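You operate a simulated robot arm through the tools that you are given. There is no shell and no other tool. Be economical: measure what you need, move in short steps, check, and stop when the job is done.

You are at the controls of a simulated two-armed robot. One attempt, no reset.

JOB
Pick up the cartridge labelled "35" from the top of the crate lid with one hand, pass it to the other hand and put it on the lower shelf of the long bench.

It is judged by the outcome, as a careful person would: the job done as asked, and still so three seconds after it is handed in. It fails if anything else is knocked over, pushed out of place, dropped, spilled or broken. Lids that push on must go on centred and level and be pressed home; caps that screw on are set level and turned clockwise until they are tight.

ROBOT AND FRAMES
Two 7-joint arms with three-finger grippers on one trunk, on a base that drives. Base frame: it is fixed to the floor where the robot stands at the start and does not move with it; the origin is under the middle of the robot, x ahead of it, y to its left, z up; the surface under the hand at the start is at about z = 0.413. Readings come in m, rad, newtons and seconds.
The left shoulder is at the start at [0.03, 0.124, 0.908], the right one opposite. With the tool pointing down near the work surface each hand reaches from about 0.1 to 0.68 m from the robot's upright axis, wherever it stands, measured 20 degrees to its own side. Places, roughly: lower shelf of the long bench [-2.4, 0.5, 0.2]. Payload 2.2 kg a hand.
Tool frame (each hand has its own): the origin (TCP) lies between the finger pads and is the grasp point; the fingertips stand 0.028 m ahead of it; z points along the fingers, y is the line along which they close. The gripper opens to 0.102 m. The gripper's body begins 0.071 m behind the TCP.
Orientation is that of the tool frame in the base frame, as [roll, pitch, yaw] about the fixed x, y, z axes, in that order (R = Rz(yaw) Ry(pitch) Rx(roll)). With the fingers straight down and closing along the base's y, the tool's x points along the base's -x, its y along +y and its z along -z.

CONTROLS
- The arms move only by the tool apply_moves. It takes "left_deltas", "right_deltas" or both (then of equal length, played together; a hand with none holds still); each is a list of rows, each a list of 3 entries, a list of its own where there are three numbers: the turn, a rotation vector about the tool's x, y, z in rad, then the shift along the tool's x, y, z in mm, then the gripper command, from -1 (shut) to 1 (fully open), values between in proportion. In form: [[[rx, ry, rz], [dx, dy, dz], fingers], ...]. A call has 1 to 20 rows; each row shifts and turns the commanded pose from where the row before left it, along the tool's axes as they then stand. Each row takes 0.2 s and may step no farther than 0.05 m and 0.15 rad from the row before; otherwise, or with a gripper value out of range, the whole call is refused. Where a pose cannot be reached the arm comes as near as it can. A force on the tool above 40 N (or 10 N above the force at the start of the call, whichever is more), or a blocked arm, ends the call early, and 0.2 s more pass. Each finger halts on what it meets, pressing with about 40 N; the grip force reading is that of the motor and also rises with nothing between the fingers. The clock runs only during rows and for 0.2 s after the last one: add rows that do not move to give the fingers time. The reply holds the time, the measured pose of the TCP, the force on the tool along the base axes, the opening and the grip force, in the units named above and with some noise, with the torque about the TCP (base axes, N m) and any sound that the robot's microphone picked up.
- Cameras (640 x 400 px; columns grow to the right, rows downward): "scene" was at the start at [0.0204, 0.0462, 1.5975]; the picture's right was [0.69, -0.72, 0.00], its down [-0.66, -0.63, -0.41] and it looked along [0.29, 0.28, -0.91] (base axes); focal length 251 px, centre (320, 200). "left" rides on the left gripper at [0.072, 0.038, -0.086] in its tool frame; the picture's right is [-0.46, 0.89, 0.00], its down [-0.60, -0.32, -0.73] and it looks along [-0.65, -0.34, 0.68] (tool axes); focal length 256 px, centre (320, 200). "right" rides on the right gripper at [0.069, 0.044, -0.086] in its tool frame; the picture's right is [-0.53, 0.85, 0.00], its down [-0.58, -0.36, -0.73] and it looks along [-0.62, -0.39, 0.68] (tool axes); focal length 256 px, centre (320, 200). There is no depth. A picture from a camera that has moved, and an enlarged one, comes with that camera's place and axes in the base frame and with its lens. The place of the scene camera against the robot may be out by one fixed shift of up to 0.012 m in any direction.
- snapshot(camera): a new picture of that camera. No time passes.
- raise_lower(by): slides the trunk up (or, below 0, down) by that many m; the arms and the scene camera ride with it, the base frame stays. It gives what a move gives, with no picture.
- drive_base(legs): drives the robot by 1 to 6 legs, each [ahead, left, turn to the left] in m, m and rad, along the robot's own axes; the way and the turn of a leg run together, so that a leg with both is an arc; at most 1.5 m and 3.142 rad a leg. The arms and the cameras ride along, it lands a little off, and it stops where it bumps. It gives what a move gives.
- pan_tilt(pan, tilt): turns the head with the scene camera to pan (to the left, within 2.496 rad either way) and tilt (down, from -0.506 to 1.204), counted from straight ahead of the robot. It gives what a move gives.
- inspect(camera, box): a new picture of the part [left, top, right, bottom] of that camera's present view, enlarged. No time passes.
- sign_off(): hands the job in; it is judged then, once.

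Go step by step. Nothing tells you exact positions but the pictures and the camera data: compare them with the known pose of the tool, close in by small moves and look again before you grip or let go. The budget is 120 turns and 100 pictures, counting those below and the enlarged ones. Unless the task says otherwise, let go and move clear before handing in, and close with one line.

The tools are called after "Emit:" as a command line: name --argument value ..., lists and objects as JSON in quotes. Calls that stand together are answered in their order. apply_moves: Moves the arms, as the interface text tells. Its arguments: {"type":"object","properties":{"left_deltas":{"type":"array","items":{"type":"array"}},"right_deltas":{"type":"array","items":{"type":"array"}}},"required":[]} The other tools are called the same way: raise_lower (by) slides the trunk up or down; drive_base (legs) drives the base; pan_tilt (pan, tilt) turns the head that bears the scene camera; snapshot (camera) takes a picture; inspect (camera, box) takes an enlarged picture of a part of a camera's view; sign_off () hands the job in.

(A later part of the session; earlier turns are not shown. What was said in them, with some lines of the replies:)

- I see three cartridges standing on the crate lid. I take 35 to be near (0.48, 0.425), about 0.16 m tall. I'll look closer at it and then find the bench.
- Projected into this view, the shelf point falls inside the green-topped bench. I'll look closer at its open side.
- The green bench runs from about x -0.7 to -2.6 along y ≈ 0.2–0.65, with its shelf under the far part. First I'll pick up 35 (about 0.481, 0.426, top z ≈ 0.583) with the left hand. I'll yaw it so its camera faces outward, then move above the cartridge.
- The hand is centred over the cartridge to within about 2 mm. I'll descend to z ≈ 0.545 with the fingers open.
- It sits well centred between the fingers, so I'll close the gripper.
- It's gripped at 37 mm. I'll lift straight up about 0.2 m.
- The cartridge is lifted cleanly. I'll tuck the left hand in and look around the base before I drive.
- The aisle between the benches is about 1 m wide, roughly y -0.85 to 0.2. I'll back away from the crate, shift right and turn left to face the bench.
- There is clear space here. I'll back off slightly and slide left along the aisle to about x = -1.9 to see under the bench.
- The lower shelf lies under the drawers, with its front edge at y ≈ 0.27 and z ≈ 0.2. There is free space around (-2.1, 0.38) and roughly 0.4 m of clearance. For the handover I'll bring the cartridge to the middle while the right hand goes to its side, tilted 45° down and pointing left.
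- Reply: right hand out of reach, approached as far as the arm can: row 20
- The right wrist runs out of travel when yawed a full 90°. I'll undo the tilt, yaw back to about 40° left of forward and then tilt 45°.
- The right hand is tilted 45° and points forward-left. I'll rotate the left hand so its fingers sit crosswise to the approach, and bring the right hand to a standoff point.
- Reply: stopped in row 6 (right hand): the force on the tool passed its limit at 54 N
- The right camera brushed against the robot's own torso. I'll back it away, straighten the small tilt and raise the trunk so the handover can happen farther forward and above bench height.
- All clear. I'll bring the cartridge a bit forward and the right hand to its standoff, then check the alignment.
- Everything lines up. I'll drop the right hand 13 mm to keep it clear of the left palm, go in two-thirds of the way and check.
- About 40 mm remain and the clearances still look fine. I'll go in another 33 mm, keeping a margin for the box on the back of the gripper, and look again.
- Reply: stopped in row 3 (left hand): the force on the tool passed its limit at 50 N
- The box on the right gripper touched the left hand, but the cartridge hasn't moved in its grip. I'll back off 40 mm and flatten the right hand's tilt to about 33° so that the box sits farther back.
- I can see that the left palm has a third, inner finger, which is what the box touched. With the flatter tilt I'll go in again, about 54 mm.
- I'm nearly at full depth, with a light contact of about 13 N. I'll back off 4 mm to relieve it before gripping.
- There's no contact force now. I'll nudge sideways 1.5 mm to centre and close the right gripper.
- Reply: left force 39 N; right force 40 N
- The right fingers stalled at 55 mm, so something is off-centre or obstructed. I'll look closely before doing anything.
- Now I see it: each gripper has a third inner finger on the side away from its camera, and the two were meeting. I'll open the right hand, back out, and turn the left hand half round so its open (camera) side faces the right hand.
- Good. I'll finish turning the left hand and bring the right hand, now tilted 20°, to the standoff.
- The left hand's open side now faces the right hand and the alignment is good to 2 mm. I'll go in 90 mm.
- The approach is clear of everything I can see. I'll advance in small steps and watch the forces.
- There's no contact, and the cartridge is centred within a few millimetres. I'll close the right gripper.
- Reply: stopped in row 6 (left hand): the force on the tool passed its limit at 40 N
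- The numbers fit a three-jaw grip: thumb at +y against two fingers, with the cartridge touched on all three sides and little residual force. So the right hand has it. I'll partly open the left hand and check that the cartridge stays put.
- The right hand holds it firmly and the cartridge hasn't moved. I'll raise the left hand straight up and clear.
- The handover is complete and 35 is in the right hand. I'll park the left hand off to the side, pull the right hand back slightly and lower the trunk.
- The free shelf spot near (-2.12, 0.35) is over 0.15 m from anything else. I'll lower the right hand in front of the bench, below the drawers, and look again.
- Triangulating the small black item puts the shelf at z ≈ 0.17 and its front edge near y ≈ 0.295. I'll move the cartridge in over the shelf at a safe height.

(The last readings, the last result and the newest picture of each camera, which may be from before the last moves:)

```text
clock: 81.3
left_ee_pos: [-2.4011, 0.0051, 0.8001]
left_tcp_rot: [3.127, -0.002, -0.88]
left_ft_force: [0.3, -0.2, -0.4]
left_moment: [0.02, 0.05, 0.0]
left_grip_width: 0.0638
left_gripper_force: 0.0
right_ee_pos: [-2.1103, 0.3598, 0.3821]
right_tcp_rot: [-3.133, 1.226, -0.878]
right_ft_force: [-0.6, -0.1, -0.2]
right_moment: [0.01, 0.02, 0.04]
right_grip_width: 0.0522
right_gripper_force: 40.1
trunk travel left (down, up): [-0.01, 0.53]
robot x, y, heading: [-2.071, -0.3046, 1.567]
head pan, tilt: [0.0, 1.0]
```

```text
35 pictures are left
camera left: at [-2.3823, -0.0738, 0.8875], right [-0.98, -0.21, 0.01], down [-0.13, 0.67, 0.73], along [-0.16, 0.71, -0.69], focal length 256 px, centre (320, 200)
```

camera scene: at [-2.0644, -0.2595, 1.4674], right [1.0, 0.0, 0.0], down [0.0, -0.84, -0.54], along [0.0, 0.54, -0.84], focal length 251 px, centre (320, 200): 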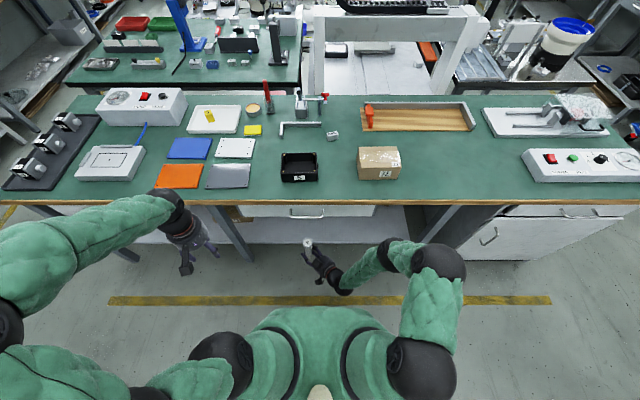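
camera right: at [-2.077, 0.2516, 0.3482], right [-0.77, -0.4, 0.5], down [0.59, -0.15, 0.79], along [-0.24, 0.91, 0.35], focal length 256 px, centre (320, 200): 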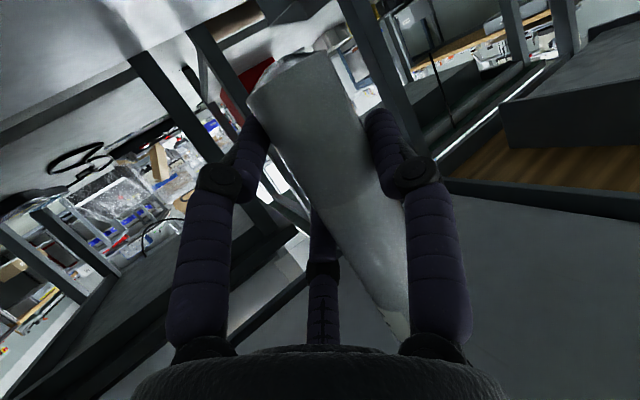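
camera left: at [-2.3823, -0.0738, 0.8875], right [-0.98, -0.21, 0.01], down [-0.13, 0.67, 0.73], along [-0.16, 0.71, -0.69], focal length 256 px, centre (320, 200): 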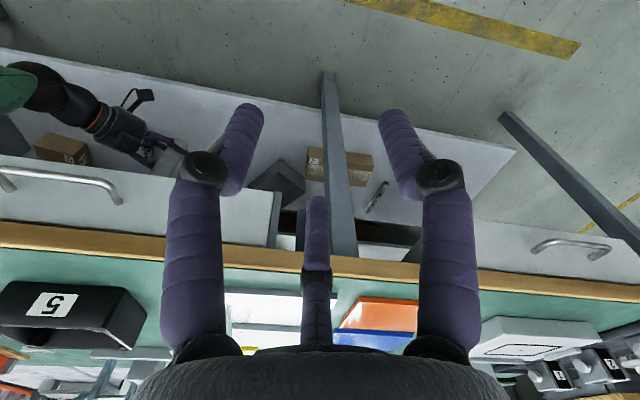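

The cartridge is over the shelf. I'll descend most of the way and then look level across the shelf.

Emit:
apply_moves --right_deltas '[[[0, 0, 0], [30, 0, 10.8], -1], [[0, 0, 0], [30, 0, 10.8], -1], [[0, 0, 0], [30, 0, 10.8], -1], [[0, 0, 0], [28, 0, 10], -1], [[0, 0, 0], [0, 0, 0], -1]]'

Emit:
snapshot --camera "right"

Emit:
snapshot --camera "left"

```text
clock: 82.5
left_ee_pos: [-2.402, 0.0032, 0.8003]
left_tcp_rot: [3.127, -0.001, -0.879]
left_ft_force: [-0.6, 0.7, 0.0]
left_moment: [-0.03, 0.02, 0.04]
left_grip_width: 0.0637
left_gripper_force: 0.1
right_ee_pos: [-2.098, 0.3461, 0.3088]
right_tcp_rot: [-3.13, 1.226, -0.875]
right_ft_force: [0.0, 0.2, 0.2]
right_moment: [0.02, 0.0, 0.02]
right_grip_width: 0.0526
right_gripper_force: 39.5
right hand out of reach, approached as far as the arm can: row 3, 4
trunk travel left (down, up): [-0.01, 0.53]
robot x, y, heading: [-2.072, -0.3043, 1.567]
head pan, tilt: [0.0, 1.0]
```

```text
34 pictures are left
camera right: at [-2.0651, 0.2377, 0.2728], right [-0.77, -0.4, 0.5], down [0.59, -0.15, 0.79], along [-0.24, 0.9, 0.35], focal length 256 px, centre (320, 200)
```

right: 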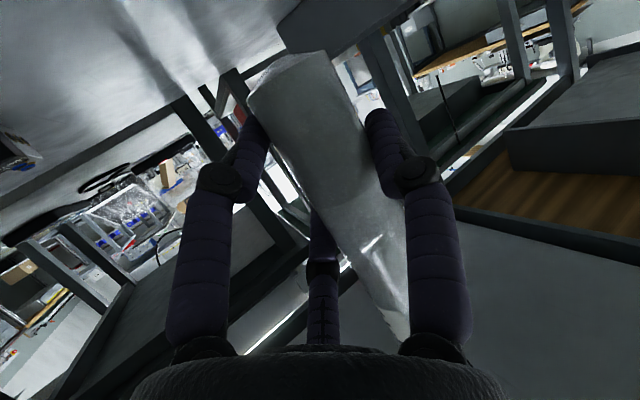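

```text
33 pictures are left
camera left: at [-2.3823, -0.0739, 0.8876], right [-0.98, -0.21, 0.01], down [-0.13, 0.67, 0.73], along [-0.16, 0.71, -0.69], focal length 256 px, centre (320, 200)
```

left: 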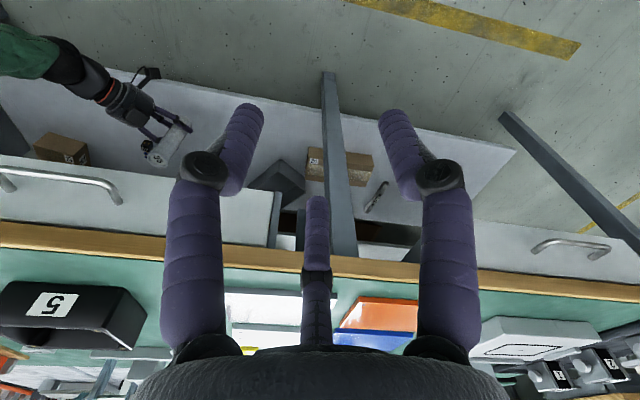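

The arm is at its reach limit, so the base must come closer. I'll draw the right hand back out, raise the left hand a bit, then drive 0.13 m ahead.

Emit:
apply_moves --right_deltas '[[[0, 0, 0], [-9.4, 0, -3.4], -1], [[0, 0, 0], [-1.6, 19.2, -25.1], -1], [[0, 0, 0], [-1.6, 19.2, -25.1], -1], [[0, 0, 0], [7.8, 19.2, -21.7], -1], [[0, 0, 0], [7.8, 19.2, -21.7], -1], [[0, 0, 0], [0, 0, 0], -1]]' --left_deltas '[[[0, 0, 0], [0, 0, -25], 0.25], [[0, 0, 0], [0, 0, -25], 0.25], [[0, 0, 0], [0, 0, -25], 0.25], [[0, 0, 0], [0, 0, -25], 0.25], [[0, 0, 0], [0, 0, -25], 0.25], [[0, 0, 0], [0, 0, 0], 0.25]]'

```text
clock: 83.9
left_ee_pos: [-2.3999, 0.0065, 0.9253]
left_tcp_rot: [3.127, -0.001, -0.88]
left_ft_force: [-0.5, 0.1, 0.4]
left_moment: [0.01, 0.0, 0.0]
left_grip_width: 0.0641
left_gripper_force: 0.1
right_ee_pos: [-2.0981, 0.2255, 0.3379]
right_tcp_rot: [-3.131, 1.227, -0.877]
right_ft_force: [-0.1, -1.3, 0.4]
right_moment: [-0.02, -0.03, 0.03]
right_grip_width: 0.0525
right_gripper_force: 40.0
trunk travel left (down, up): [-0.01, 0.53]
robot x, y, heading: [-2.0719, -0.3024, 1.572]
head pan, tilt: [0.0, 1.0]
```

Emit:
drive_base --legs '[[0.13, 0, 0]]'

Emit:
snapshot --camera "left"

Emit:
snapshot --camera "scene"

```text
clock: 85.3
left_ee_pos: [-2.3979, 0.1343, 0.925]
left_tcp_rot: [3.129, -0.001, -0.88]
left_ft_force: [0.2, 0.8, -0.5]
left_moment: [-0.04, 0.02, 0.03]
left_grip_width: 0.0635
left_gripper_force: 0.1
right_ee_pos: [-2.101, 0.3496, 0.3344]
right_tcp_rot: [3.116, 1.216, -0.909]
right_ft_force: [-0.5, 0.0, 0.0]
right_moment: [-0.01, -0.01, 0.01]
right_grip_width: 0.0522
right_gripper_force: 40.1
trunk travel left (down, up): [-0.01, 0.53]
robot x, y, heading: [-2.0695, -0.1717, 1.571]
head pan, tilt: [0.0, 1.0]
stopped in leg 1: the robot was blocked; the commanded pose is now the measured one
```

```text
32 pictures are left
camera left: at [-2.381, 0.0568, 1.0122], right [-0.98, -0.21, 0.01], down [-0.13, 0.67, 0.73], along [-0.16, 0.71, -0.69], focal length 256 px, centre (320, 200)
```

left: 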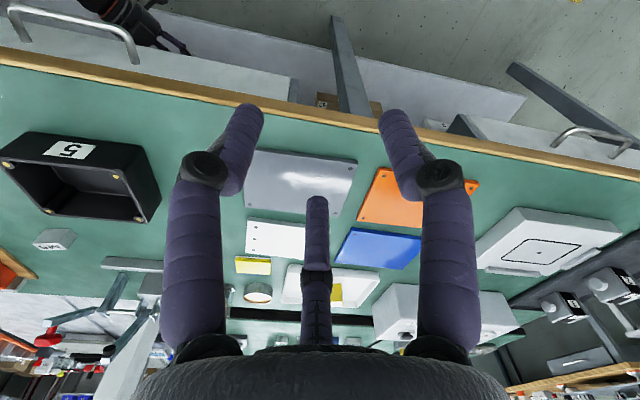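

```text
31 pictures are left
camera scene: at [-2.0641, -0.1305, 1.4673], right [1.0, 0.0, 0.0], down [0.0, -0.84, -0.54], along [0.0, 0.54, -0.84], focal length 251 px, centre (320, 200)
```

scene: 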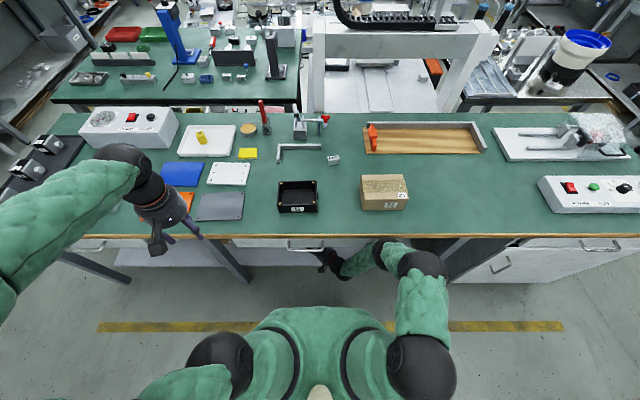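

The base travelled the distance, but the right forearm seems to have touched the bench edge at the end. I'll back off 4 cm and check nothing on the bench has moved.

Emit:
drive_base --legs '[[-0.04, 0, 0]]'

Emit:
inspect --camera "scene" --box '[220, 150, 480, 350]'

Emit:
snapshot --camera "right"

```text
clock: 86.2
left_ee_pos: [-2.3996, 0.0956, 0.9231]
left_tcp_rot: [3.127, 0.001, -0.879]
left_ft_force: [0.2, 0.5, 0.2]
left_moment: [0.02, -0.01, 0.05]
left_grip_width: 0.0639
left_gripper_force: 0.0
right_ee_pos: [-2.1008, 0.3106, 0.3339]
right_tcp_rot: [3.121, 1.219, -0.904]
right_ft_force: [0.3, 0.7, 0.4]
right_moment: [0.01, 0.0, 0.0]
right_grip_width: 0.0521
right_gripper_force: 39.9
trunk travel left (down, up): [-0.01, 0.53]
robot x, y, heading: [-2.0723, -0.2139, 1.568]
head pan, tilt: [0.0, 1.0]
```

```text
2.00 times, centred on (350, 250) of scene
camera zoom: at [-2.0642, -0.1698, 1.4674], right [1.0, 0.0, 0.0], down [0.0, -0.84, -0.54], along [0.0, 0.54, -0.84], focal length 502 px, centre (260, 100)
```

zoom: 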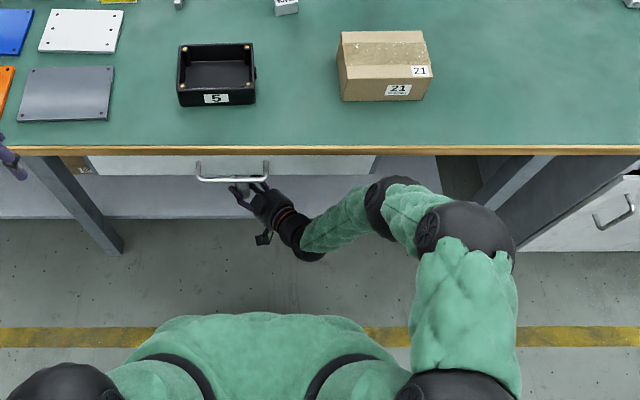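

```text
29 pictures are left
camera right: at [-2.067, 0.2014, 0.3008], right [-0.77, -0.39, 0.51], down [0.6, -0.14, 0.79], along [-0.24, 0.91, 0.34], focal length 256 px, centre (320, 200)
```

right: 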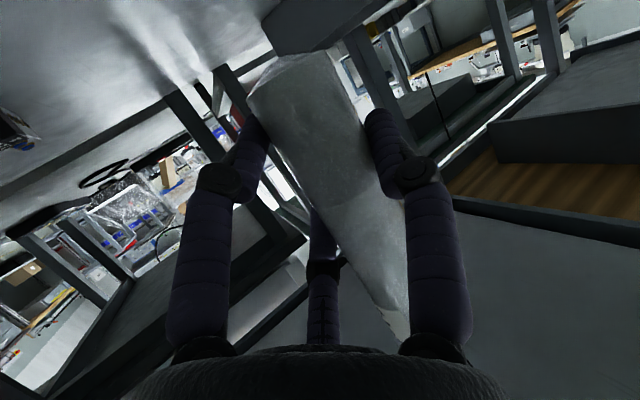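

Nothing on the bench moved. I'll correct the slight rotation, move forward 5 cm and descend again.

Emit:
apply_moves --right_deltas '[[[0.0036, -0.008, -0.0093], [0, 0, 0], -1], [[0, 0, 0], [-6.5, -16, 18.1], -1], [[0, 0, 0], [-6.5, -16, 18.1], -1], [[0, 0, 0], [29.2, 0, 10.6], -1], [[0, 0, 0], [29.2, 0, 10.6], -1], [[0, 0, 0], [28, 0, 10.2], -1], [[0, 0, 0], [0, 0, 0], -1]]'

Emit:
snapshot --camera "right"

Emit:
inspect --camera "scene" --box '[220, 150, 480, 350]'

```text
clock: 87.8
left_ee_pos: [-2.4002, 0.0972, 0.9256]
left_tcp_rot: [3.128, 0.001, -0.88]
left_ft_force: [0.8, 0.4, 0.0]
left_moment: [0.04, -0.01, -0.01]
left_grip_width: 0.0637
left_gripper_force: 0.1
right_ee_pos: [-2.0942, 0.3568, 0.2632]
right_tcp_rot: [-3.135, 1.227, -0.879]
right_ft_force: [-0.2, -0.5, 0.0]
right_moment: [-0.04, 0.05, 0.0]
right_grip_width: 0.0523
right_gripper_force: 40.1
right hand out of reach, approached as far as the arm can: row 6
trunk travel left (down, up): [-0.01, 0.53]
robot x, y, heading: [-2.0698, -0.2126, 1.568]
head pan, tilt: [0.0, 1.0]
```

```text
28 pictures are left
camera right: at [-2.0605, 0.2488, 0.228], right [-0.77, -0.4, 0.5], down [0.59, -0.15, 0.79], along [-0.24, 0.91, 0.35], focal length 256 px, centre (320, 200)
```

right: 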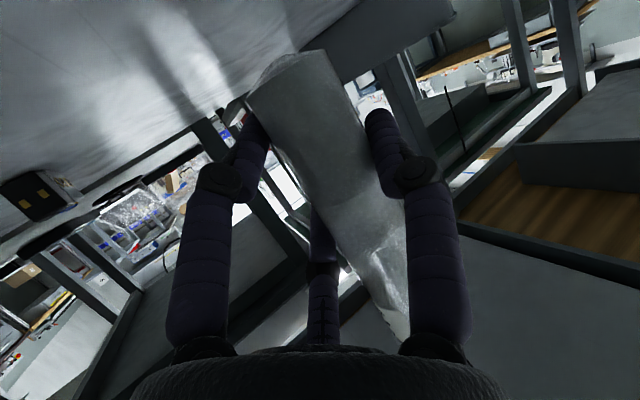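

```text
2.00 times, centred on (350, 250) of scene
camera zoom: at [-2.0641, -0.1695, 1.4674], right [1.0, 0.0, 0.0], down [0.0, -0.84, -0.54], along [0.0, 0.54, -0.84], focal length 502 px, centre (260, 100)
```

zoom: 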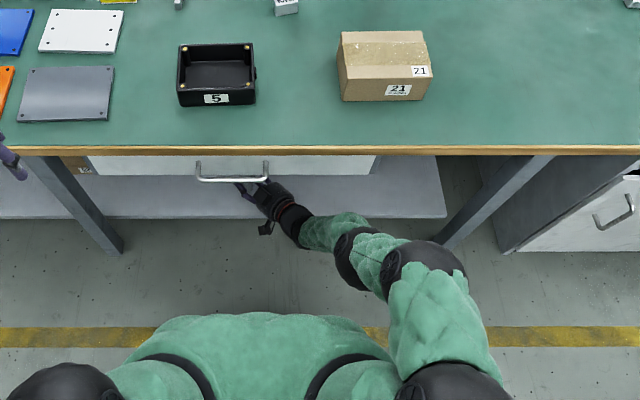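

I'm still about 4 cm short of the shelf. The elbow is now well clear of the bench edge, so I'll pull the hand back a little and drive forward 7 cm.

Emit:
apply_moves --right_deltas '[[[0, 0, 0], [-9.4, 0, -3.4], -1], [[0, 0, 0], [6.5, 16, -18.1], -1], [[0, 0, 0], [6.5, 16, -18.1], -1], [[0, 0, 0], [0, 0, 0], -1]]'

Emit:
drive_base --legs '[[0.07, 0, 0]]'

Emit:
inspect --camera "scene" --box '[220, 150, 480, 350]'

```text
clock: 88.8
left_ee_pos: [-2.4011, 0.0969, 0.9235]
left_tcp_rot: [3.128, 0.0, -0.88]
left_ft_force: [-0.4, 0.5, 0.7]
left_moment: [-0.02, 0.02, 0.01]
left_grip_width: 0.0638
left_gripper_force: 0.1
right_ee_pos: [-2.0942, 0.3081, 0.2744]
right_tcp_rot: [-3.132, 1.228, -0.876]
right_ft_force: [-0.7, 0.4, -0.3]
right_moment: [-0.01, -0.02, 0.01]
right_grip_width: 0.0522
right_gripper_force: 40.0
trunk travel left (down, up): [-0.01, 0.53]
robot x, y, heading: [-2.0711, -0.2141, 1.565]
head pan, tilt: [0.0, 1.0]
```

```text
clock: 89.8
left_ee_pos: [-2.4005, 0.1675, 0.9239]
left_tcp_rot: [3.128, 0.0, -0.881]
left_ft_force: [0.0, 1.2, -0.4]
left_moment: [0.01, -0.01, 0.02]
left_grip_width: 0.0635
left_gripper_force: 0.1
right_ee_pos: [-2.0938, 0.3772, 0.2744]
right_tcp_rot: [-3.137, 1.228, -0.879]
right_ft_force: [-0.4, 0.4, 0.3]
right_moment: [0.01, 0.01, 0.02]
right_grip_width: 0.0522
right_gripper_force: 40.3
trunk travel left (down, up): [-0.01, 0.53]
robot x, y, heading: [-2.0736, -0.1459, 1.563]
head pan, tilt: [0.0, 1.0]
```

```text
2.00 times, centred on (350, 250) of scene
camera zoom: at [-2.0639, -0.0989, 1.4673], right [1.0, 0.0, 0.0], down [0.0, -0.84, -0.54], along [0.0, 0.54, -0.84], focal length 502 px, centre (260, 100)
```

zoom: 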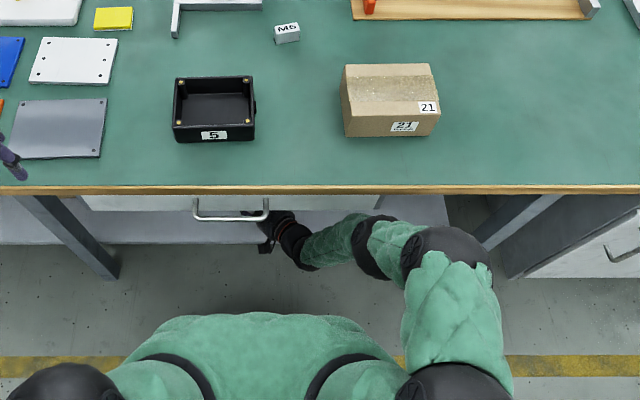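

The drive was clean. I'll go to y ≈ 0.36 and down to about 2 cm above the shelf.

Emit:
apply_moves --right_deltas '[[[0, 0, 0], [4.4, 10.9, -12.3], -1], [[0, 0, 0], [14.1, 0, 5.1], -1], [[0, 0, 0], [14.1, 0, 5.1], -1], [[0, 0, 0], [0, 0, 0], -1]]'

Emit:
snapshot --camera "right"

```text
clock: 90.8
left_ee_pos: [-2.4004, 0.1668, 0.9248]
left_tcp_rot: [3.129, -0.002, -0.881]
left_ft_force: [0.4, 0.4, -0.2]
left_moment: [-0.02, 0.0, -0.01]
left_grip_width: 0.0635
left_gripper_force: 0.0
right_ee_pos: [-2.0944, 0.3596, 0.2435]
right_tcp_rot: [-3.137, 1.227, -0.878]
right_ft_force: [0.0, -0.6, 0.1]
right_moment: [-0.02, -0.01, -0.02]
right_grip_width: 0.0527
right_gripper_force: 40.3
trunk travel left (down, up): [-0.01, 0.53]
robot x, y, heading: [-2.0742, -0.1435, 1.567]
head pan, tilt: [0.0, 1.0]
```

```text
25 pictures are left
camera right: at [-2.0607, 0.2518, 0.208], right [-0.77, -0.4, 0.5], down [0.59, -0.15, 0.79], along [-0.24, 0.91, 0.35], focal length 256 px, centre (320, 200)
```

right: 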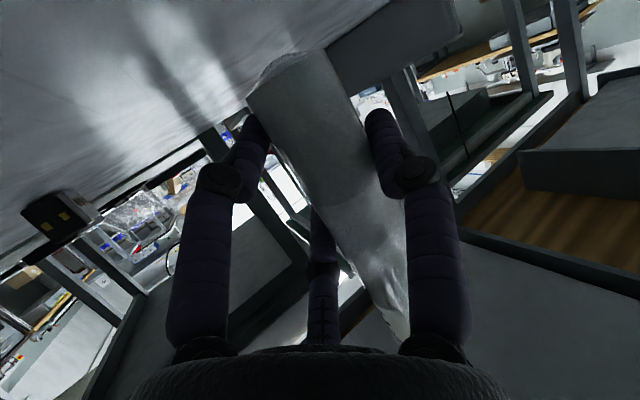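

Emit:
apply_moves --right_deltas '[[[0, 0, 0], [4.7, 0, 1.7], -1], [[0, 0, 0], [4.7, 0, 1.7], -1], [[0, 0, 0], [2.8, 0, 1], -1], [[0, 0, 0], [0, 0, 0], -1]]'

Emit:
snapshot --camera "right"

```text
clock: 91.8
left_ee_pos: [-2.3994, 0.1667, 0.9231]
left_tcp_rot: [3.127, -0.001, -0.88]
left_ft_force: [-0.6, -0.3, -0.4]
left_moment: [-0.03, 0.03, -0.01]
left_grip_width: 0.0636
left_gripper_force: 0.0
right_ee_pos: [-2.0941, 0.3612, 0.2379]
right_tcp_rot: [-3.134, 1.228, -0.881]
right_ft_force: [-0.3, 0.1, -0.2]
right_moment: [-0.01, -0.02, 0.0]
right_grip_width: 0.0523
right_gripper_force: 39.8
right hand out of reach, approached as far as the arm can: row 2, 3
trunk travel left (down, up): [-0.01, 0.53]
robot x, y, heading: [-2.0715, -0.144, 1.572]
head pan, tilt: [0.0, 1.0]
```

```text
24 pictures are left
camera right: at [-2.0607, 0.252, 0.2032], right [-0.77, -0.4, 0.5], down [0.59, -0.15, 0.79], along [-0.24, 0.91, 0.35], focal length 256 px, centre (320, 200)
```

right: 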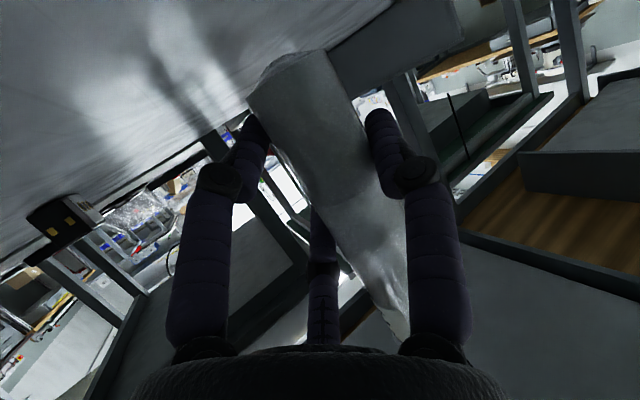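

The shelf is just out of the wrist's range in this pose. I'll use the last centimetre of trunk travel and turn the hand about the vertical to point more forward, which should free up reach.

Emit:
apply_moves --right_deltas '[[[0, 0, 0], [-14, 0, -5.2], -1], [[0.094, 0, 0.0343], [0, 0, 0], -1], [[0.094, 0, 0.0343], [0, 0, 0], -1], [[0.094, 0, 0.0343], [0, 0, 0], -1], [[0.094, 0, 0.0343], [0, 0, 0], -1], [[0, 0, 0], [0, 0, 0], -1]]'

Emit:
raise_lower --by -0.01

Emit:
snapshot --camera "right"

```text
clock: 93.2
left_ee_pos: [-2.3995, 0.1664, 0.9242]
left_tcp_rot: [3.128, 0.001, -0.883]
left_ft_force: [-0.3, -0.2, -0.3]
left_moment: [-0.02, 0.01, -0.01]
left_grip_width: 0.0636
left_gripper_force: 0.0
right_ee_pos: [-2.095, 0.3602, 0.2545]
right_tcp_rot: [3.141, 1.228, -1.287]
right_ft_force: [0.3, 0.0, 0.2]
right_moment: [0.0, -0.02, -0.01]
right_grip_width: 0.0523
right_gripper_force: 40.2
trunk travel left (down, up): [-0.01, 0.53]
robot x, y, heading: [-2.0715, -0.1464, 1.566]
head pan, tilt: [0.0, 1.0]
```

```text
clock: 93.8
left_ee_pos: [-2.3996, 0.1672, 0.9148]
left_tcp_rot: [3.127, -0.001, -0.88]
left_ft_force: [-1.1, -0.1, -0.2]
left_moment: [-0.03, 0.0, 0.0]
left_grip_width: 0.0638
left_gripper_force: 0.0
right_ee_pos: [-2.0935, 0.3607, 0.2442]
right_tcp_rot: [-3.141, 1.226, -1.289]
right_ft_force: [0.1, -0.6, -0.2]
right_moment: [-0.02, 0.01, -0.02]
right_grip_width: 0.0524
right_gripper_force: 40.5
trunk travel left (down, up): [0.0, 0.54]
robot x, y, heading: [-2.0756, -0.1429, 1.565]
head pan, tilt: [0.0, 1.0]
```

```text
23 pictures are left
camera right: at [-2.1056, 0.2477, 0.2083], right [-0.86, -0.07, 0.5], down [0.49, -0.37, 0.79], along [0.14, 0.93, 0.35], focal length 256 px, centre (320, 200)
```

right: 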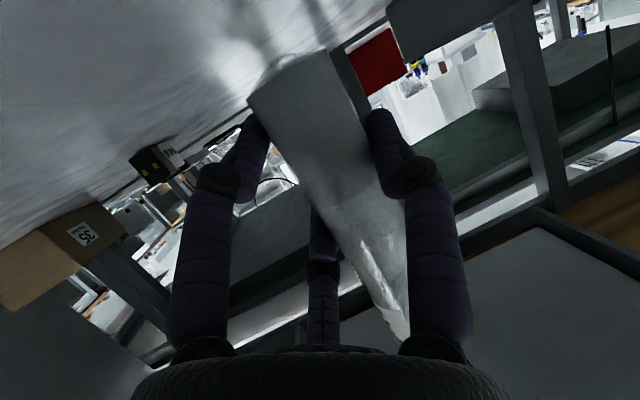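

Emit:
apply_moves --right_deltas '[[[0, 0, 0], [4.7, 0, 1.7], -1], [[0, 0, 0], [4.7, 0, 1.7], -1], [[0, 0, 0], [4.7, 0, 1.7], -1], [[0, 0, 0], [0, 0, 0], -1]]'

Emit:
inspect --camera "right" --box '[200, 20, 440, 170]'

```text
clock: 94.8
left_ee_pos: [-2.3987, 0.1667, 0.9145]
left_tcp_rot: [3.127, 0.0, -0.88]
left_ft_force: [-0.3, -0.7, -0.5]
left_moment: [0.01, -0.03, 0.0]
left_grip_width: 0.0638
left_gripper_force: 0.0
right_ee_pos: [-2.0942, 0.3597, 0.2383]
right_tcp_rot: [3.139, 1.228, -1.289]
right_ft_force: [-1.1, -0.4, 0.1]
right_moment: [-0.01, -0.02, 0.01]
right_grip_width: 0.0523
right_gripper_force: 39.6
right hand out of reach, approached as far as the arm can: row 2, 3
trunk travel left (down, up): [0.0, 0.54]
robot x, y, heading: [-2.0695, -0.1429, 1.568]
head pan, tilt: [0.0, 1.0]
```

```text
2.67 times, centred on (320, 95) of right
camera zoom: at [-2.1055, 0.2473, 0.2035], right [-0.86, -0.07, 0.5], down [0.49, -0.37, 0.79], along [0.14, 0.93, 0.35], focal length 683 px, centre (320, 480)
```

zoom: 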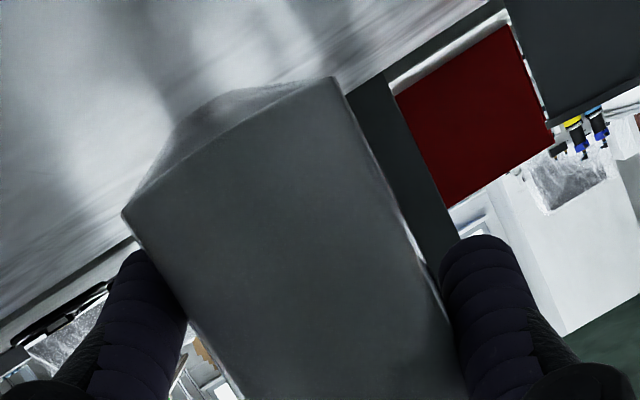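

The cartridge base is about 1 cm above the shelf and the arm is again at its limit. Pointing forward didn't help, but driving closer did. I'll turn the hand back, pull it out 5 cm and drive another 5 cm.

Emit:
apply_moves --right_deltas '[[[0, 0, 0], [-14, 0, -5.2], -1], [[-0.094, 0, -0.0343], [0, 0, 0], -1], [[-0.094, 0, -0.0343], [0, 0, 0], -1], [[-0.094, 0, -0.0343], [0, 0, 0], -1], [[-0.094, 0, -0.0343], [0, 0, 0], -1], [[0, 0, 0], [6.5, 16, -18.1], -1], [[0, 0, 0], [6.5, 16, -18.1], -1], [[0, 0, 0], [0, 0, 0], -1]]'

Emit:
drive_base --legs '[[0.05, 0, 0]]'

Emit:
inspect --camera "scene" --box '[220, 150, 480, 350]'

```text
clock: 96.6
left_ee_pos: [-2.3996, 0.1665, 0.9141]
left_tcp_rot: [3.129, -0.001, -0.881]
left_ft_force: [-0.1, -0.2, 0.3]
left_moment: [-0.01, 0.0, 0.01]
left_grip_width: 0.0638
left_gripper_force: 0.1
right_ee_pos: [-2.0939, 0.3096, 0.2546]
right_tcp_rot: [-3.134, 1.225, -0.879]
right_ft_force: [0.2, -0.2, -0.3]
right_moment: [-0.02, -0.01, 0.01]
right_grip_width: 0.0526
right_gripper_force: 40.5
trunk travel left (down, up): [0.0, 0.54]
robot x, y, heading: [-2.072, -0.1446, 1.565]
head pan, tilt: [0.0, 1.0]
```

```text
clock: 97.6
left_ee_pos: [-2.3984, 0.2083, 0.9141]
left_tcp_rot: [3.13, 0.001, -0.887]
left_ft_force: [-0.1, 0.1, -0.8]
left_moment: [0.02, 0.0, 0.03]
left_grip_width: 0.0638
left_gripper_force: 0.0
right_ee_pos: [-2.0974, 0.3366, 0.2495]
right_tcp_rot: [3.086, 1.22, -0.945]
right_ft_force: [0.5, 0.5, 0.0]
right_moment: [0.01, -0.02, 0.02]
right_grip_width: 0.0521
right_gripper_force: 39.8
trunk travel left (down, up): [0.0, 0.54]
robot x, y, heading: [-2.0697, -0.1035, 1.561]
head pan, tilt: [0.0, 1.0]
stopped in leg 1: the robot was blocked; the commanded pose is now the measured one
```

```text
2.00 times, centred on (350, 250) of scene
camera zoom: at [-2.0642, -0.0618, 1.4573], right [1.0, -0.01, 0.0], down [-0.01, -0.84, -0.54], along [0.01, 0.54, -0.84], focal length 502 px, centre (260, 100)
```

zoom: 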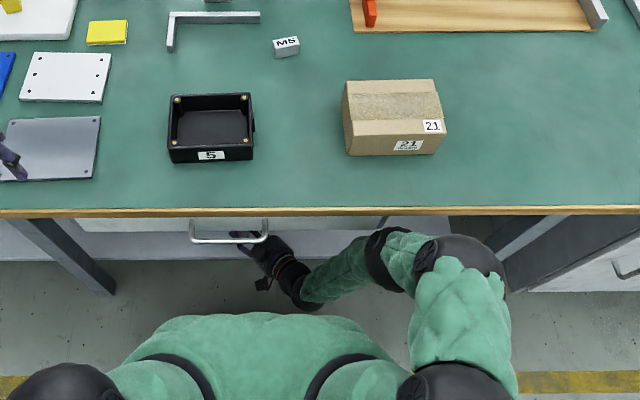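

The elbow bumped the bench front again, but nothing moved. I'll back off 2 cm, restore the wrist orientation, then reach in and down.

Emit:
drive_base --legs '[[-0.02, 0, 0]]'

Emit:
apply_moves --right_deltas '[[[0.001, -0.006, -0.0227], [0, 0, 0], -1], [[0, 0, 0], [-5, -12.2, 13.8], -1], [[0, 0, 0], [-5, -12.2, 13.8], -1], [[0, 0, 0], [4.7, 0, 1.7], -1], [[0, 0, 0], [4.7, 0, 1.7], -1], [[0, 0, 0], [0, 0, 0], -1]]'

Emit:
inspect --camera "right" --box '[200, 20, 440, 170]'

```text
clock: 98.4
left_ee_pos: [-2.3988, 0.1914, 0.9148]
left_tcp_rot: [3.127, 0.0, -0.886]
left_ft_force: [0.1, 0.1, -0.4]
left_moment: [0.0, -0.01, -0.03]
left_grip_width: 0.0638
left_gripper_force: 0.0
right_ee_pos: [-2.0963, 0.3199, 0.2497]
right_tcp_rot: [3.087, 1.216, -0.94]
right_ft_force: [1.0, 0.1, -0.3]
right_moment: [-0.02, 0.0, -0.01]
right_grip_width: 0.0524
right_gripper_force: 40.2
trunk travel left (down, up): [0.0, 0.54]
robot x, y, heading: [-2.0728, -0.1219, 1.56]
head pan, tilt: [0.0, 1.0]
```

```text
clock: 99.8
left_ee_pos: [-2.3975, 0.1907, 0.9153]
left_tcp_rot: [3.128, 0.0, -0.884]
left_ft_force: [0.1, 0.0, -0.8]
left_moment: [0.02, 0.0, -0.01]
left_grip_width: 0.0636
left_gripper_force: 0.0
right_ee_pos: [-2.0986, 0.359, 0.2389]
right_tcp_rot: [-3.135, 1.224, -0.877]
right_ft_force: [-0.7, 0.4, 0.2]
right_moment: [0.03, -0.01, 0.0]
right_grip_width: 0.0523
right_gripper_force: 39.9
trunk travel left (down, up): [0.0, 0.54]
robot x, y, heading: [-2.0755, -0.12, 1.564]
head pan, tilt: [0.0, 1.0]
```

```text
2.67 times, centred on (320, 95) of right
camera zoom: at [-2.0635, 0.2494, 0.2043], right [-0.77, -0.4, 0.5], down [0.59, -0.15, 0.79], along [-0.24, 0.91, 0.35], focal length 683 px, centre (320, 480)
```

zoom: 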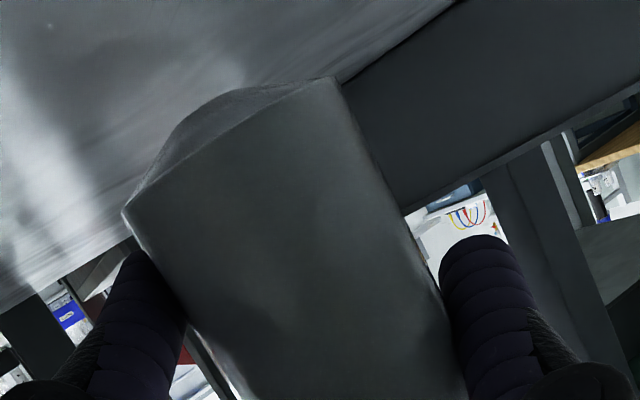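

This time it stayed in reach. I'll keep lowering in small steps until I feel the shelf.

Emit:
apply_moves --right_deltas '[[[0, 0, 0], [3.8, 0, 1.4], -1], [[0, 0, 0], [3.8, 0, 1.4], -1], [[0, 0, 0], [0, 0, 0], -1]]'

```text
clock: 100.6
left_ee_pos: [-2.3985, 0.1908, 0.9141]
left_tcp_rot: [3.127, -0.001, -0.885]
left_ft_force: [0.8, -0.4, -0.1]
left_moment: [0.02, 0.02, 0.01]
left_grip_width: 0.0637
left_gripper_force: 0.0
right_ee_pos: [-2.0969, 0.3589, 0.2323]
right_tcp_rot: [-3.134, 1.222, -0.876]
right_ft_force: [-0.8, 0.1, 0.0]
right_moment: [-0.01, -0.04, 0.0]
right_grip_width: 0.0524
right_gripper_force: 40.0
trunk travel left (down, up): [0.0, 0.54]
robot x, y, heading: [-2.0746, -0.1271, 1.564]
head pan, tilt: [0.0, 1.0]
```

Emit:
apply_moves --right_deltas '[[[0, 0, 0], [2.8, 0, 1.0], -1], [[0, 0, 0], [2.8, 0, 1.0], -1], [[0, 0, 0], [0, 0, 0], -1]]'

Emit:
inspect --camera "right" --box '[200, 20, 440, 170]'

```text
clock: 101.4
left_ee_pos: [-2.3974, 0.1918, 0.9136]
left_tcp_rot: [3.127, 0.0, -0.884]
left_ft_force: [-0.8, 1.0, -1.0]
left_moment: [0.01, 0.03, 0.0]
left_grip_width: 0.0638
left_gripper_force: 0.0
right_ee_pos: [-2.0991, 0.3596, 0.2264]
right_tcp_rot: [-3.131, 1.223, -0.873]
right_ft_force: [-0.1, 0.1, 0.4]
right_moment: [0.0, 0.0, 0.04]
right_grip_width: 0.0523
right_gripper_force: 39.9
trunk travel left (down, up): [0.0, 0.54]
robot x, y, heading: [-2.075, -0.1228, 1.562]
head pan, tilt: [0.0, 1.0]
```

```text
2.67 times, centred on (320, 95) of right
camera zoom: at [-2.0633, 0.2495, 0.1901], right [-0.77, -0.4, 0.5], down [0.59, -0.15, 0.79], along [-0.24, 0.91, 0.35], focal length 683 px, centre (320, 480)
```

zoom: 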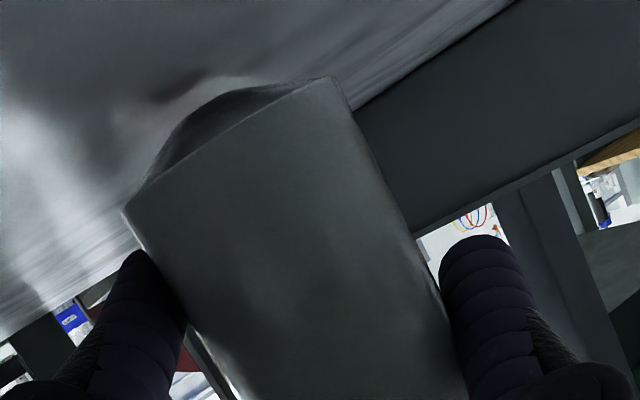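

Emit:
apply_moves --right_deltas '[[[0, 0, 0], [1.9, 0, 0.7], -1], [[0, 0, 0], [1.9, 0, 0.7], -1], [[0, 0, 0], [0, 0, 0], -1]]'

Emit:
inspect --camera "right" --box '[200, 20, 440, 170]'

```text
clock: 102.2
left_ee_pos: [-2.398, 0.1907, 0.9145]
left_tcp_rot: [3.128, 0.002, -0.885]
left_ft_force: [0.3, 0.0, 0.9]
left_moment: [0.02, 0.01, -0.02]
left_grip_width: 0.0634
left_gripper_force: 0.1
right_ee_pos: [-2.0967, 0.3575, 0.2231]
right_tcp_rot: [-3.128, 1.227, -0.871]
right_ft_force: [-1.1, -1.2, 13.3]
right_moment: [-0.24, 0.07, -0.02]
right_grip_width: 0.0524
right_gripper_force: 39.4
trunk travel left (down, up): [0.0, 0.54]
robot x, y, heading: [-2.0696, -0.1205, 1.567]
head pan, tilt: [0.0, 1.0]
```

```text
2.67 times, centred on (320, 95) of right
camera zoom: at [-2.0633, 0.2498, 0.1872], right [-0.77, -0.4, 0.5], down [0.59, -0.15, 0.79], along [-0.24, 0.9, 0.35], focal length 683 px, centre (320, 480)
```

zoom: 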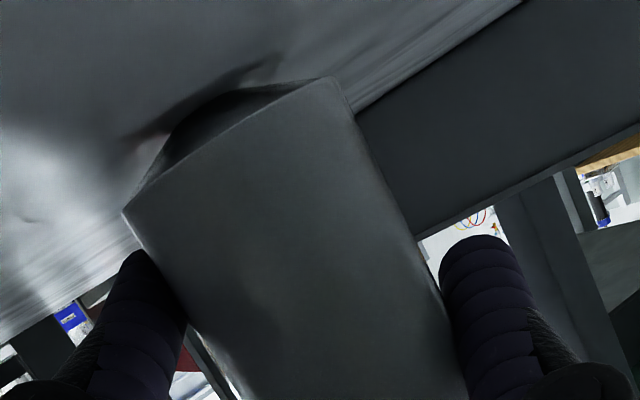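

Contact: 13 N upward at z = 0.223, so the cartridge is standing on the shelf. I'll ease the pressure by half a millimetre and crack the fingers open only slightly.

Emit:
apply_moves --right_deltas '[[[0, 0, 0], [-0.6, 0, -0.2], -1], [[0, 0, 0], [0, 0, 0], 0.05], [[0, 0, 0], [0, 0, 0], 0.09], [[0, 0, 0], [0, 0, 0], 0.12], [[0, 0, 0], [0, 0, 0], 0.12]]'

Emit:
snapshot --camera "right"

```text
clock: 103.4
left_ee_pos: [-2.3992, 0.1915, 0.9143]
left_tcp_rot: [3.127, 0.0, -0.884]
left_ft_force: [0.0, 0.9, -0.1]
left_moment: [0.01, 0.0, 0.01]
left_grip_width: 0.0637
left_gripper_force: 0.1
right_ee_pos: [-2.0987, 0.3582, 0.2225]
right_tcp_rot: [-3.131, 1.222, -0.875]
right_ft_force: [0.3, -0.2, -0.1]
right_moment: [0.03, -0.01, -0.01]
right_grip_width: 0.0571
right_gripper_force: 0.0
trunk travel left (down, up): [0.0, 0.54]
robot x, y, heading: [-2.0725, -0.128, 1.563]
head pan, tilt: [0.0, 1.0]
```

```text
17 pictures are left
camera right: at [-2.0633, 0.2494, 0.187], right [-0.77, -0.4, 0.5], down [0.59, -0.15, 0.79], along [-0.24, 0.91, 0.35], focal length 256 px, centre (320, 200)
```

right: 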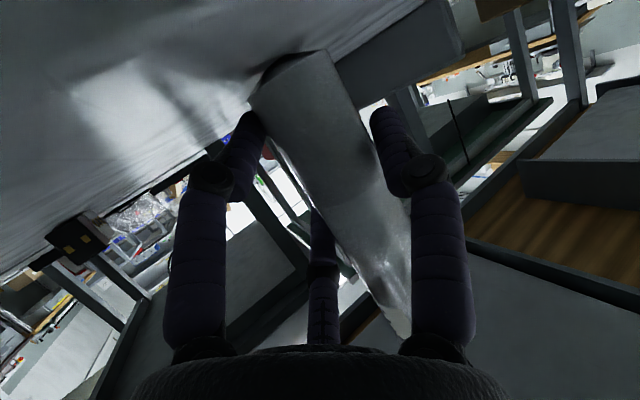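

It's free and standing with no force on the hand. I'll open further while rising a few millimetres, so the lower finger clears the shelf, then check.

Emit:
apply_moves --right_deltas '[[[0, 0, 0], [-1.9, 0, -0.7], 0.16], [[0, 0, 0], [-2.8, 0, -1], 0.22], [[0, 0, 0], [-2.8, 0, -1], 0.3], [[0, 0, 0], [-2.8, 0, -1], 0.4], [[0, 0, 0], [-2.8, 0, -1], 0.5], [[0, 0, 0], [0, 0, 0], 0.5]]'

Emit:
snapshot --camera "right"

```text
clock: 104.8
left_ee_pos: [-2.3987, 0.1911, 0.9134]
left_tcp_rot: [3.129, 0.0, -0.884]
left_ft_force: [0.5, -0.5, 0.3]
left_moment: [0.05, -0.01, -0.03]
left_grip_width: 0.0637
left_gripper_force: 0.2
right_ee_pos: [-2.0971, 0.3577, 0.2366]
right_tcp_rot: [-3.134, 1.222, -0.875]
right_ft_force: [-0.3, 0.4, 0.0]
right_moment: [-0.01, -0.01, -0.02]
right_grip_width: 0.0766
right_gripper_force: 0.1
trunk travel left (down, up): [0.0, 0.54]
robot x, y, heading: [-2.0729, -0.1212, 1.561]
head pan, tilt: [0.0, 1.0]
```

```text
16 pictures are left
camera right: at [-2.0636, 0.2489, 0.2007], right [-0.77, -0.4, 0.5], down [0.59, -0.15, 0.79], along [-0.24, 0.91, 0.35], focal length 256 px, centre (320, 200)
```

right: 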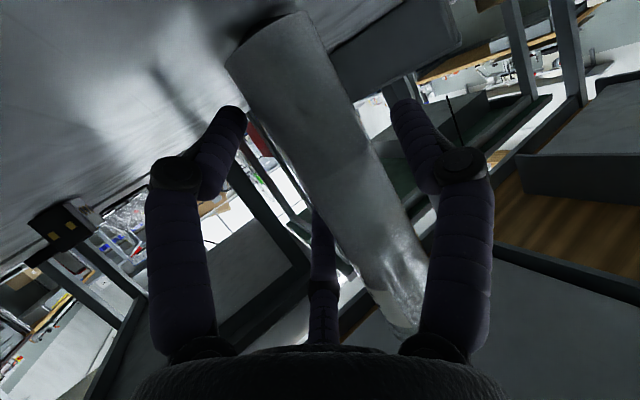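

It's standing on its own, with clear gaps all round. I'll withdraw the hand straight back.

Emit:
apply_moves --right_deltas '[[[0, 0, 0], [5.1, 0, -14.1], 0.5], [[0, 0, 0], [8.6, 0, -23.5], 0.5], [[0, 0, 0], [8.6, 0, -23.5], 0.5], [[0, 0, 0], [8.6, 0, -23.5], 0.5], [[0, 0, 0], [8.6, 0, -23.5], 0.5], [[0, 0, 0], [0, 0, 0], 0.5]]'

Emit:
snapshot --camera "right"

```text
clock: 106.0
left_ee_pos: [-2.3995, 0.1914, 0.9144]
left_tcp_rot: [3.128, -0.002, -0.885]
left_ft_force: [0.6, -0.7, 0.2]
left_moment: [0.02, 0.02, -0.02]
left_grip_width: 0.0638
left_gripper_force: 0.0
right_ee_pos: [-2.0274, 0.2825, 0.2382]
right_tcp_rot: [-3.099, 1.236, -0.845]
right_ft_force: [-0.8, 1.9, -0.2]
right_moment: [-0.03, 0.03, -0.11]
right_grip_width: 0.0763
right_gripper_force: 0.1
trunk travel left (down, up): [0.0, 0.54]
robot x, y, heading: [-2.0717, -0.1214, 1.565]
head pan, tilt: [0.0, 1.0]
stopped in row 5 (right hand): the force on the tool passed its limit at 67 N (the readings are from after the stop); the commanded pose is now the measured one
```

```text
15 pictures are left
camera right: at [-1.9938, 0.1754, 0.202], right [-0.77, -0.4, 0.49], down [0.59, -0.17, 0.79], along [-0.24, 0.9, 0.37], focal length 256 px, centre (320, 200)
```

right: 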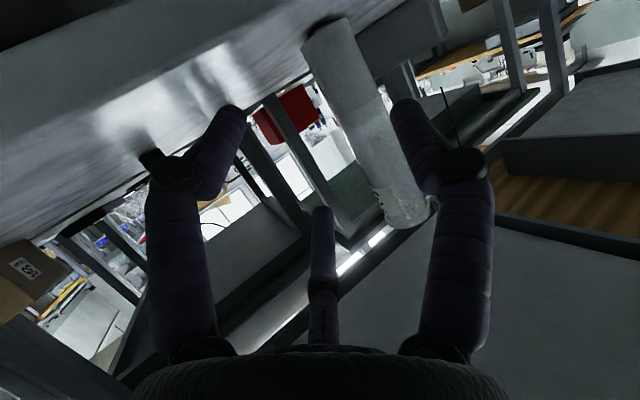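

35 is standing on the shelf and the fingers are clear of it. The hand met the robot's own base on the way back, so I'll back the whole robot away instead.

Emit:
drive_base --legs '[[-0.2, 0, 0]]'

Emit:
snapshot --camera "right"

Emit:
snapshot --camera "scene"

Emit:
snapshot --camera "left"

```text
clock: 107.6
left_ee_pos: [-2.3979, -0.0075, 0.9147]
left_tcp_rot: [3.129, 0.002, -0.887]
left_ft_force: [0.9, 0.4, 0.3]
left_moment: [0.0, -0.03, 0.0]
left_grip_width: 0.0639
left_gripper_force: 0.0
right_ee_pos: [-2.0276, 0.084, 0.2389]
right_tcp_rot: [-3.097, 1.236, -0.847]
right_ft_force: [-0.1, 2.2, 1.7]
right_moment: [-0.2, -0.09, 0.08]
right_grip_width: 0.0765
right_gripper_force: 0.0
trunk travel left (down, up): [0.0, 0.54]
robot x, y, heading: [-2.0711, -0.3223, 1.56]
head pan, tilt: [0.0, 1.0]
```

```text
14 pictures are left
camera right: at [-1.9949, -0.0242, 0.202], right [-0.77, -0.4, 0.49], down [0.59, -0.17, 0.79], along [-0.23, 0.9, 0.37], focal length 256 px, centre (320, 200)
```

right: 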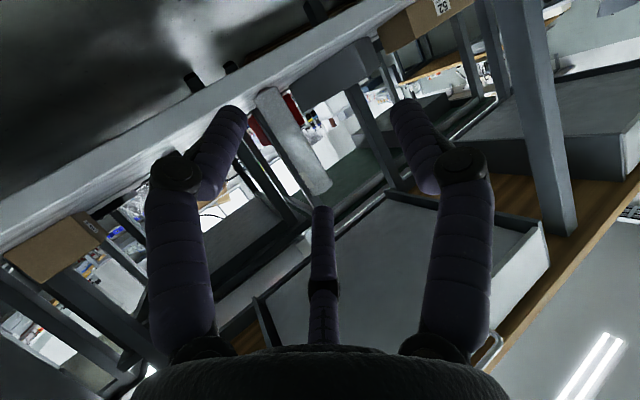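

```text
13 pictures are left
camera scene: at [-2.0654, -0.2763, 1.4574], right [1.0, -0.01, 0.0], down [-0.01, -0.84, -0.54], along [0.01, 0.54, -0.84], focal length 251 px, centre (320, 200)
```

scene: 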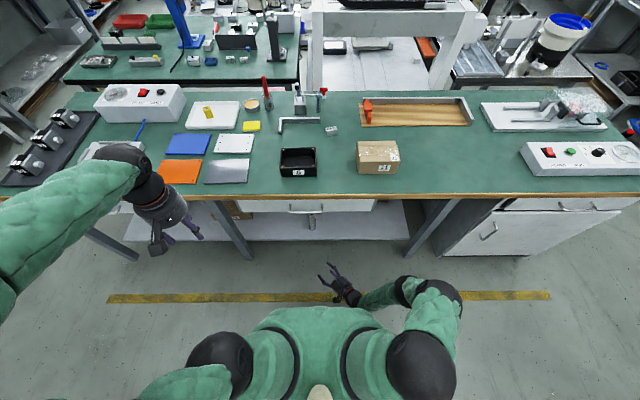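

```text
12 pictures are left
camera left: at [-2.3812, -0.0872, 1.0025], right [-0.98, -0.2, 0.01], down [-0.13, 0.67, 0.73], along [-0.15, 0.71, -0.69], focal length 256 px, centre (320, 200)
```

left: 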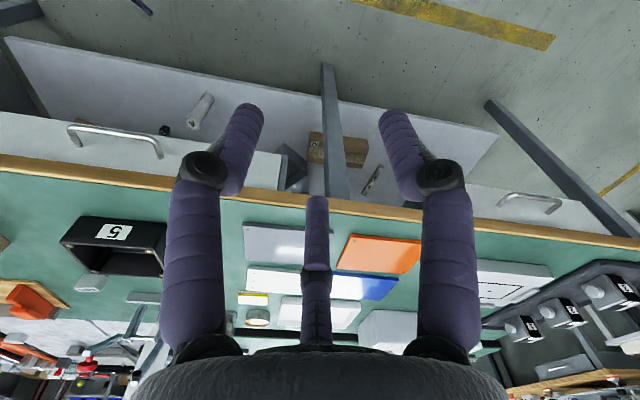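

The cartridge stands upright on the lower shelf and everything else looks as it was. One last close look.

Emit:
inspect --camera "left" --box '[60, 60, 420, 240]'

Emit:
inspect --camera "scene" --box '[220, 180, 440, 300]'

```text
1.78 times, centred on (240, 150) of left
camera zoom: at [-2.3812, -0.0872, 1.0025], right [-0.98, -0.2, 0.01], down [-0.13, 0.67, 0.73], along [-0.15, 0.71, -0.69], focal length 455 px, centre (462, 289)
```

zoom: 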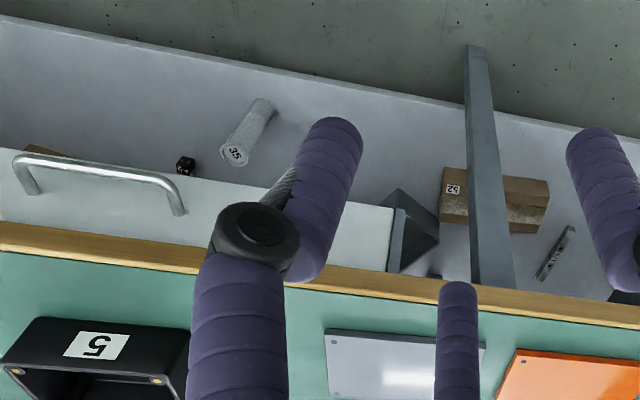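

```text
2.91 times, centred on (330, 240) of scene
camera zoom: at [-2.0654, -0.2763, 1.4574], right [1.0, -0.01, 0.0], down [-0.01, -0.84, -0.54], along [0.01, 0.54, -0.84], focal length 731 px, centre (291, 84)
```

zoom: 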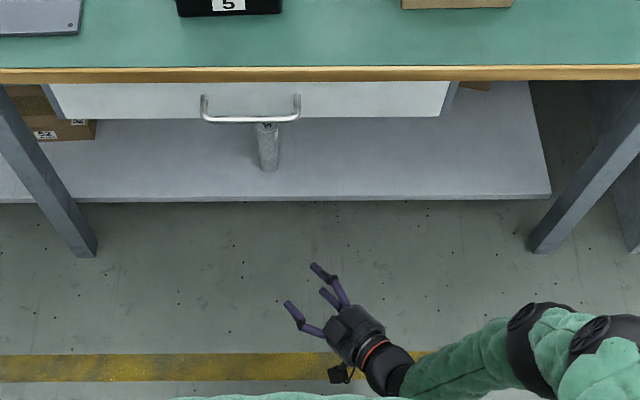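

Cartridge 35 is standing upright on the lower shelf, well in from the edge. Both hands are clear and nothing else has been disturbed, so I'm handing in.

Emit:
sign_off

```text
The job is handed in.
```

Cartridge 35 was lifted from the crate lid with the left hand, passed to the right hand, and stands upright on the long bench's lower shelf.
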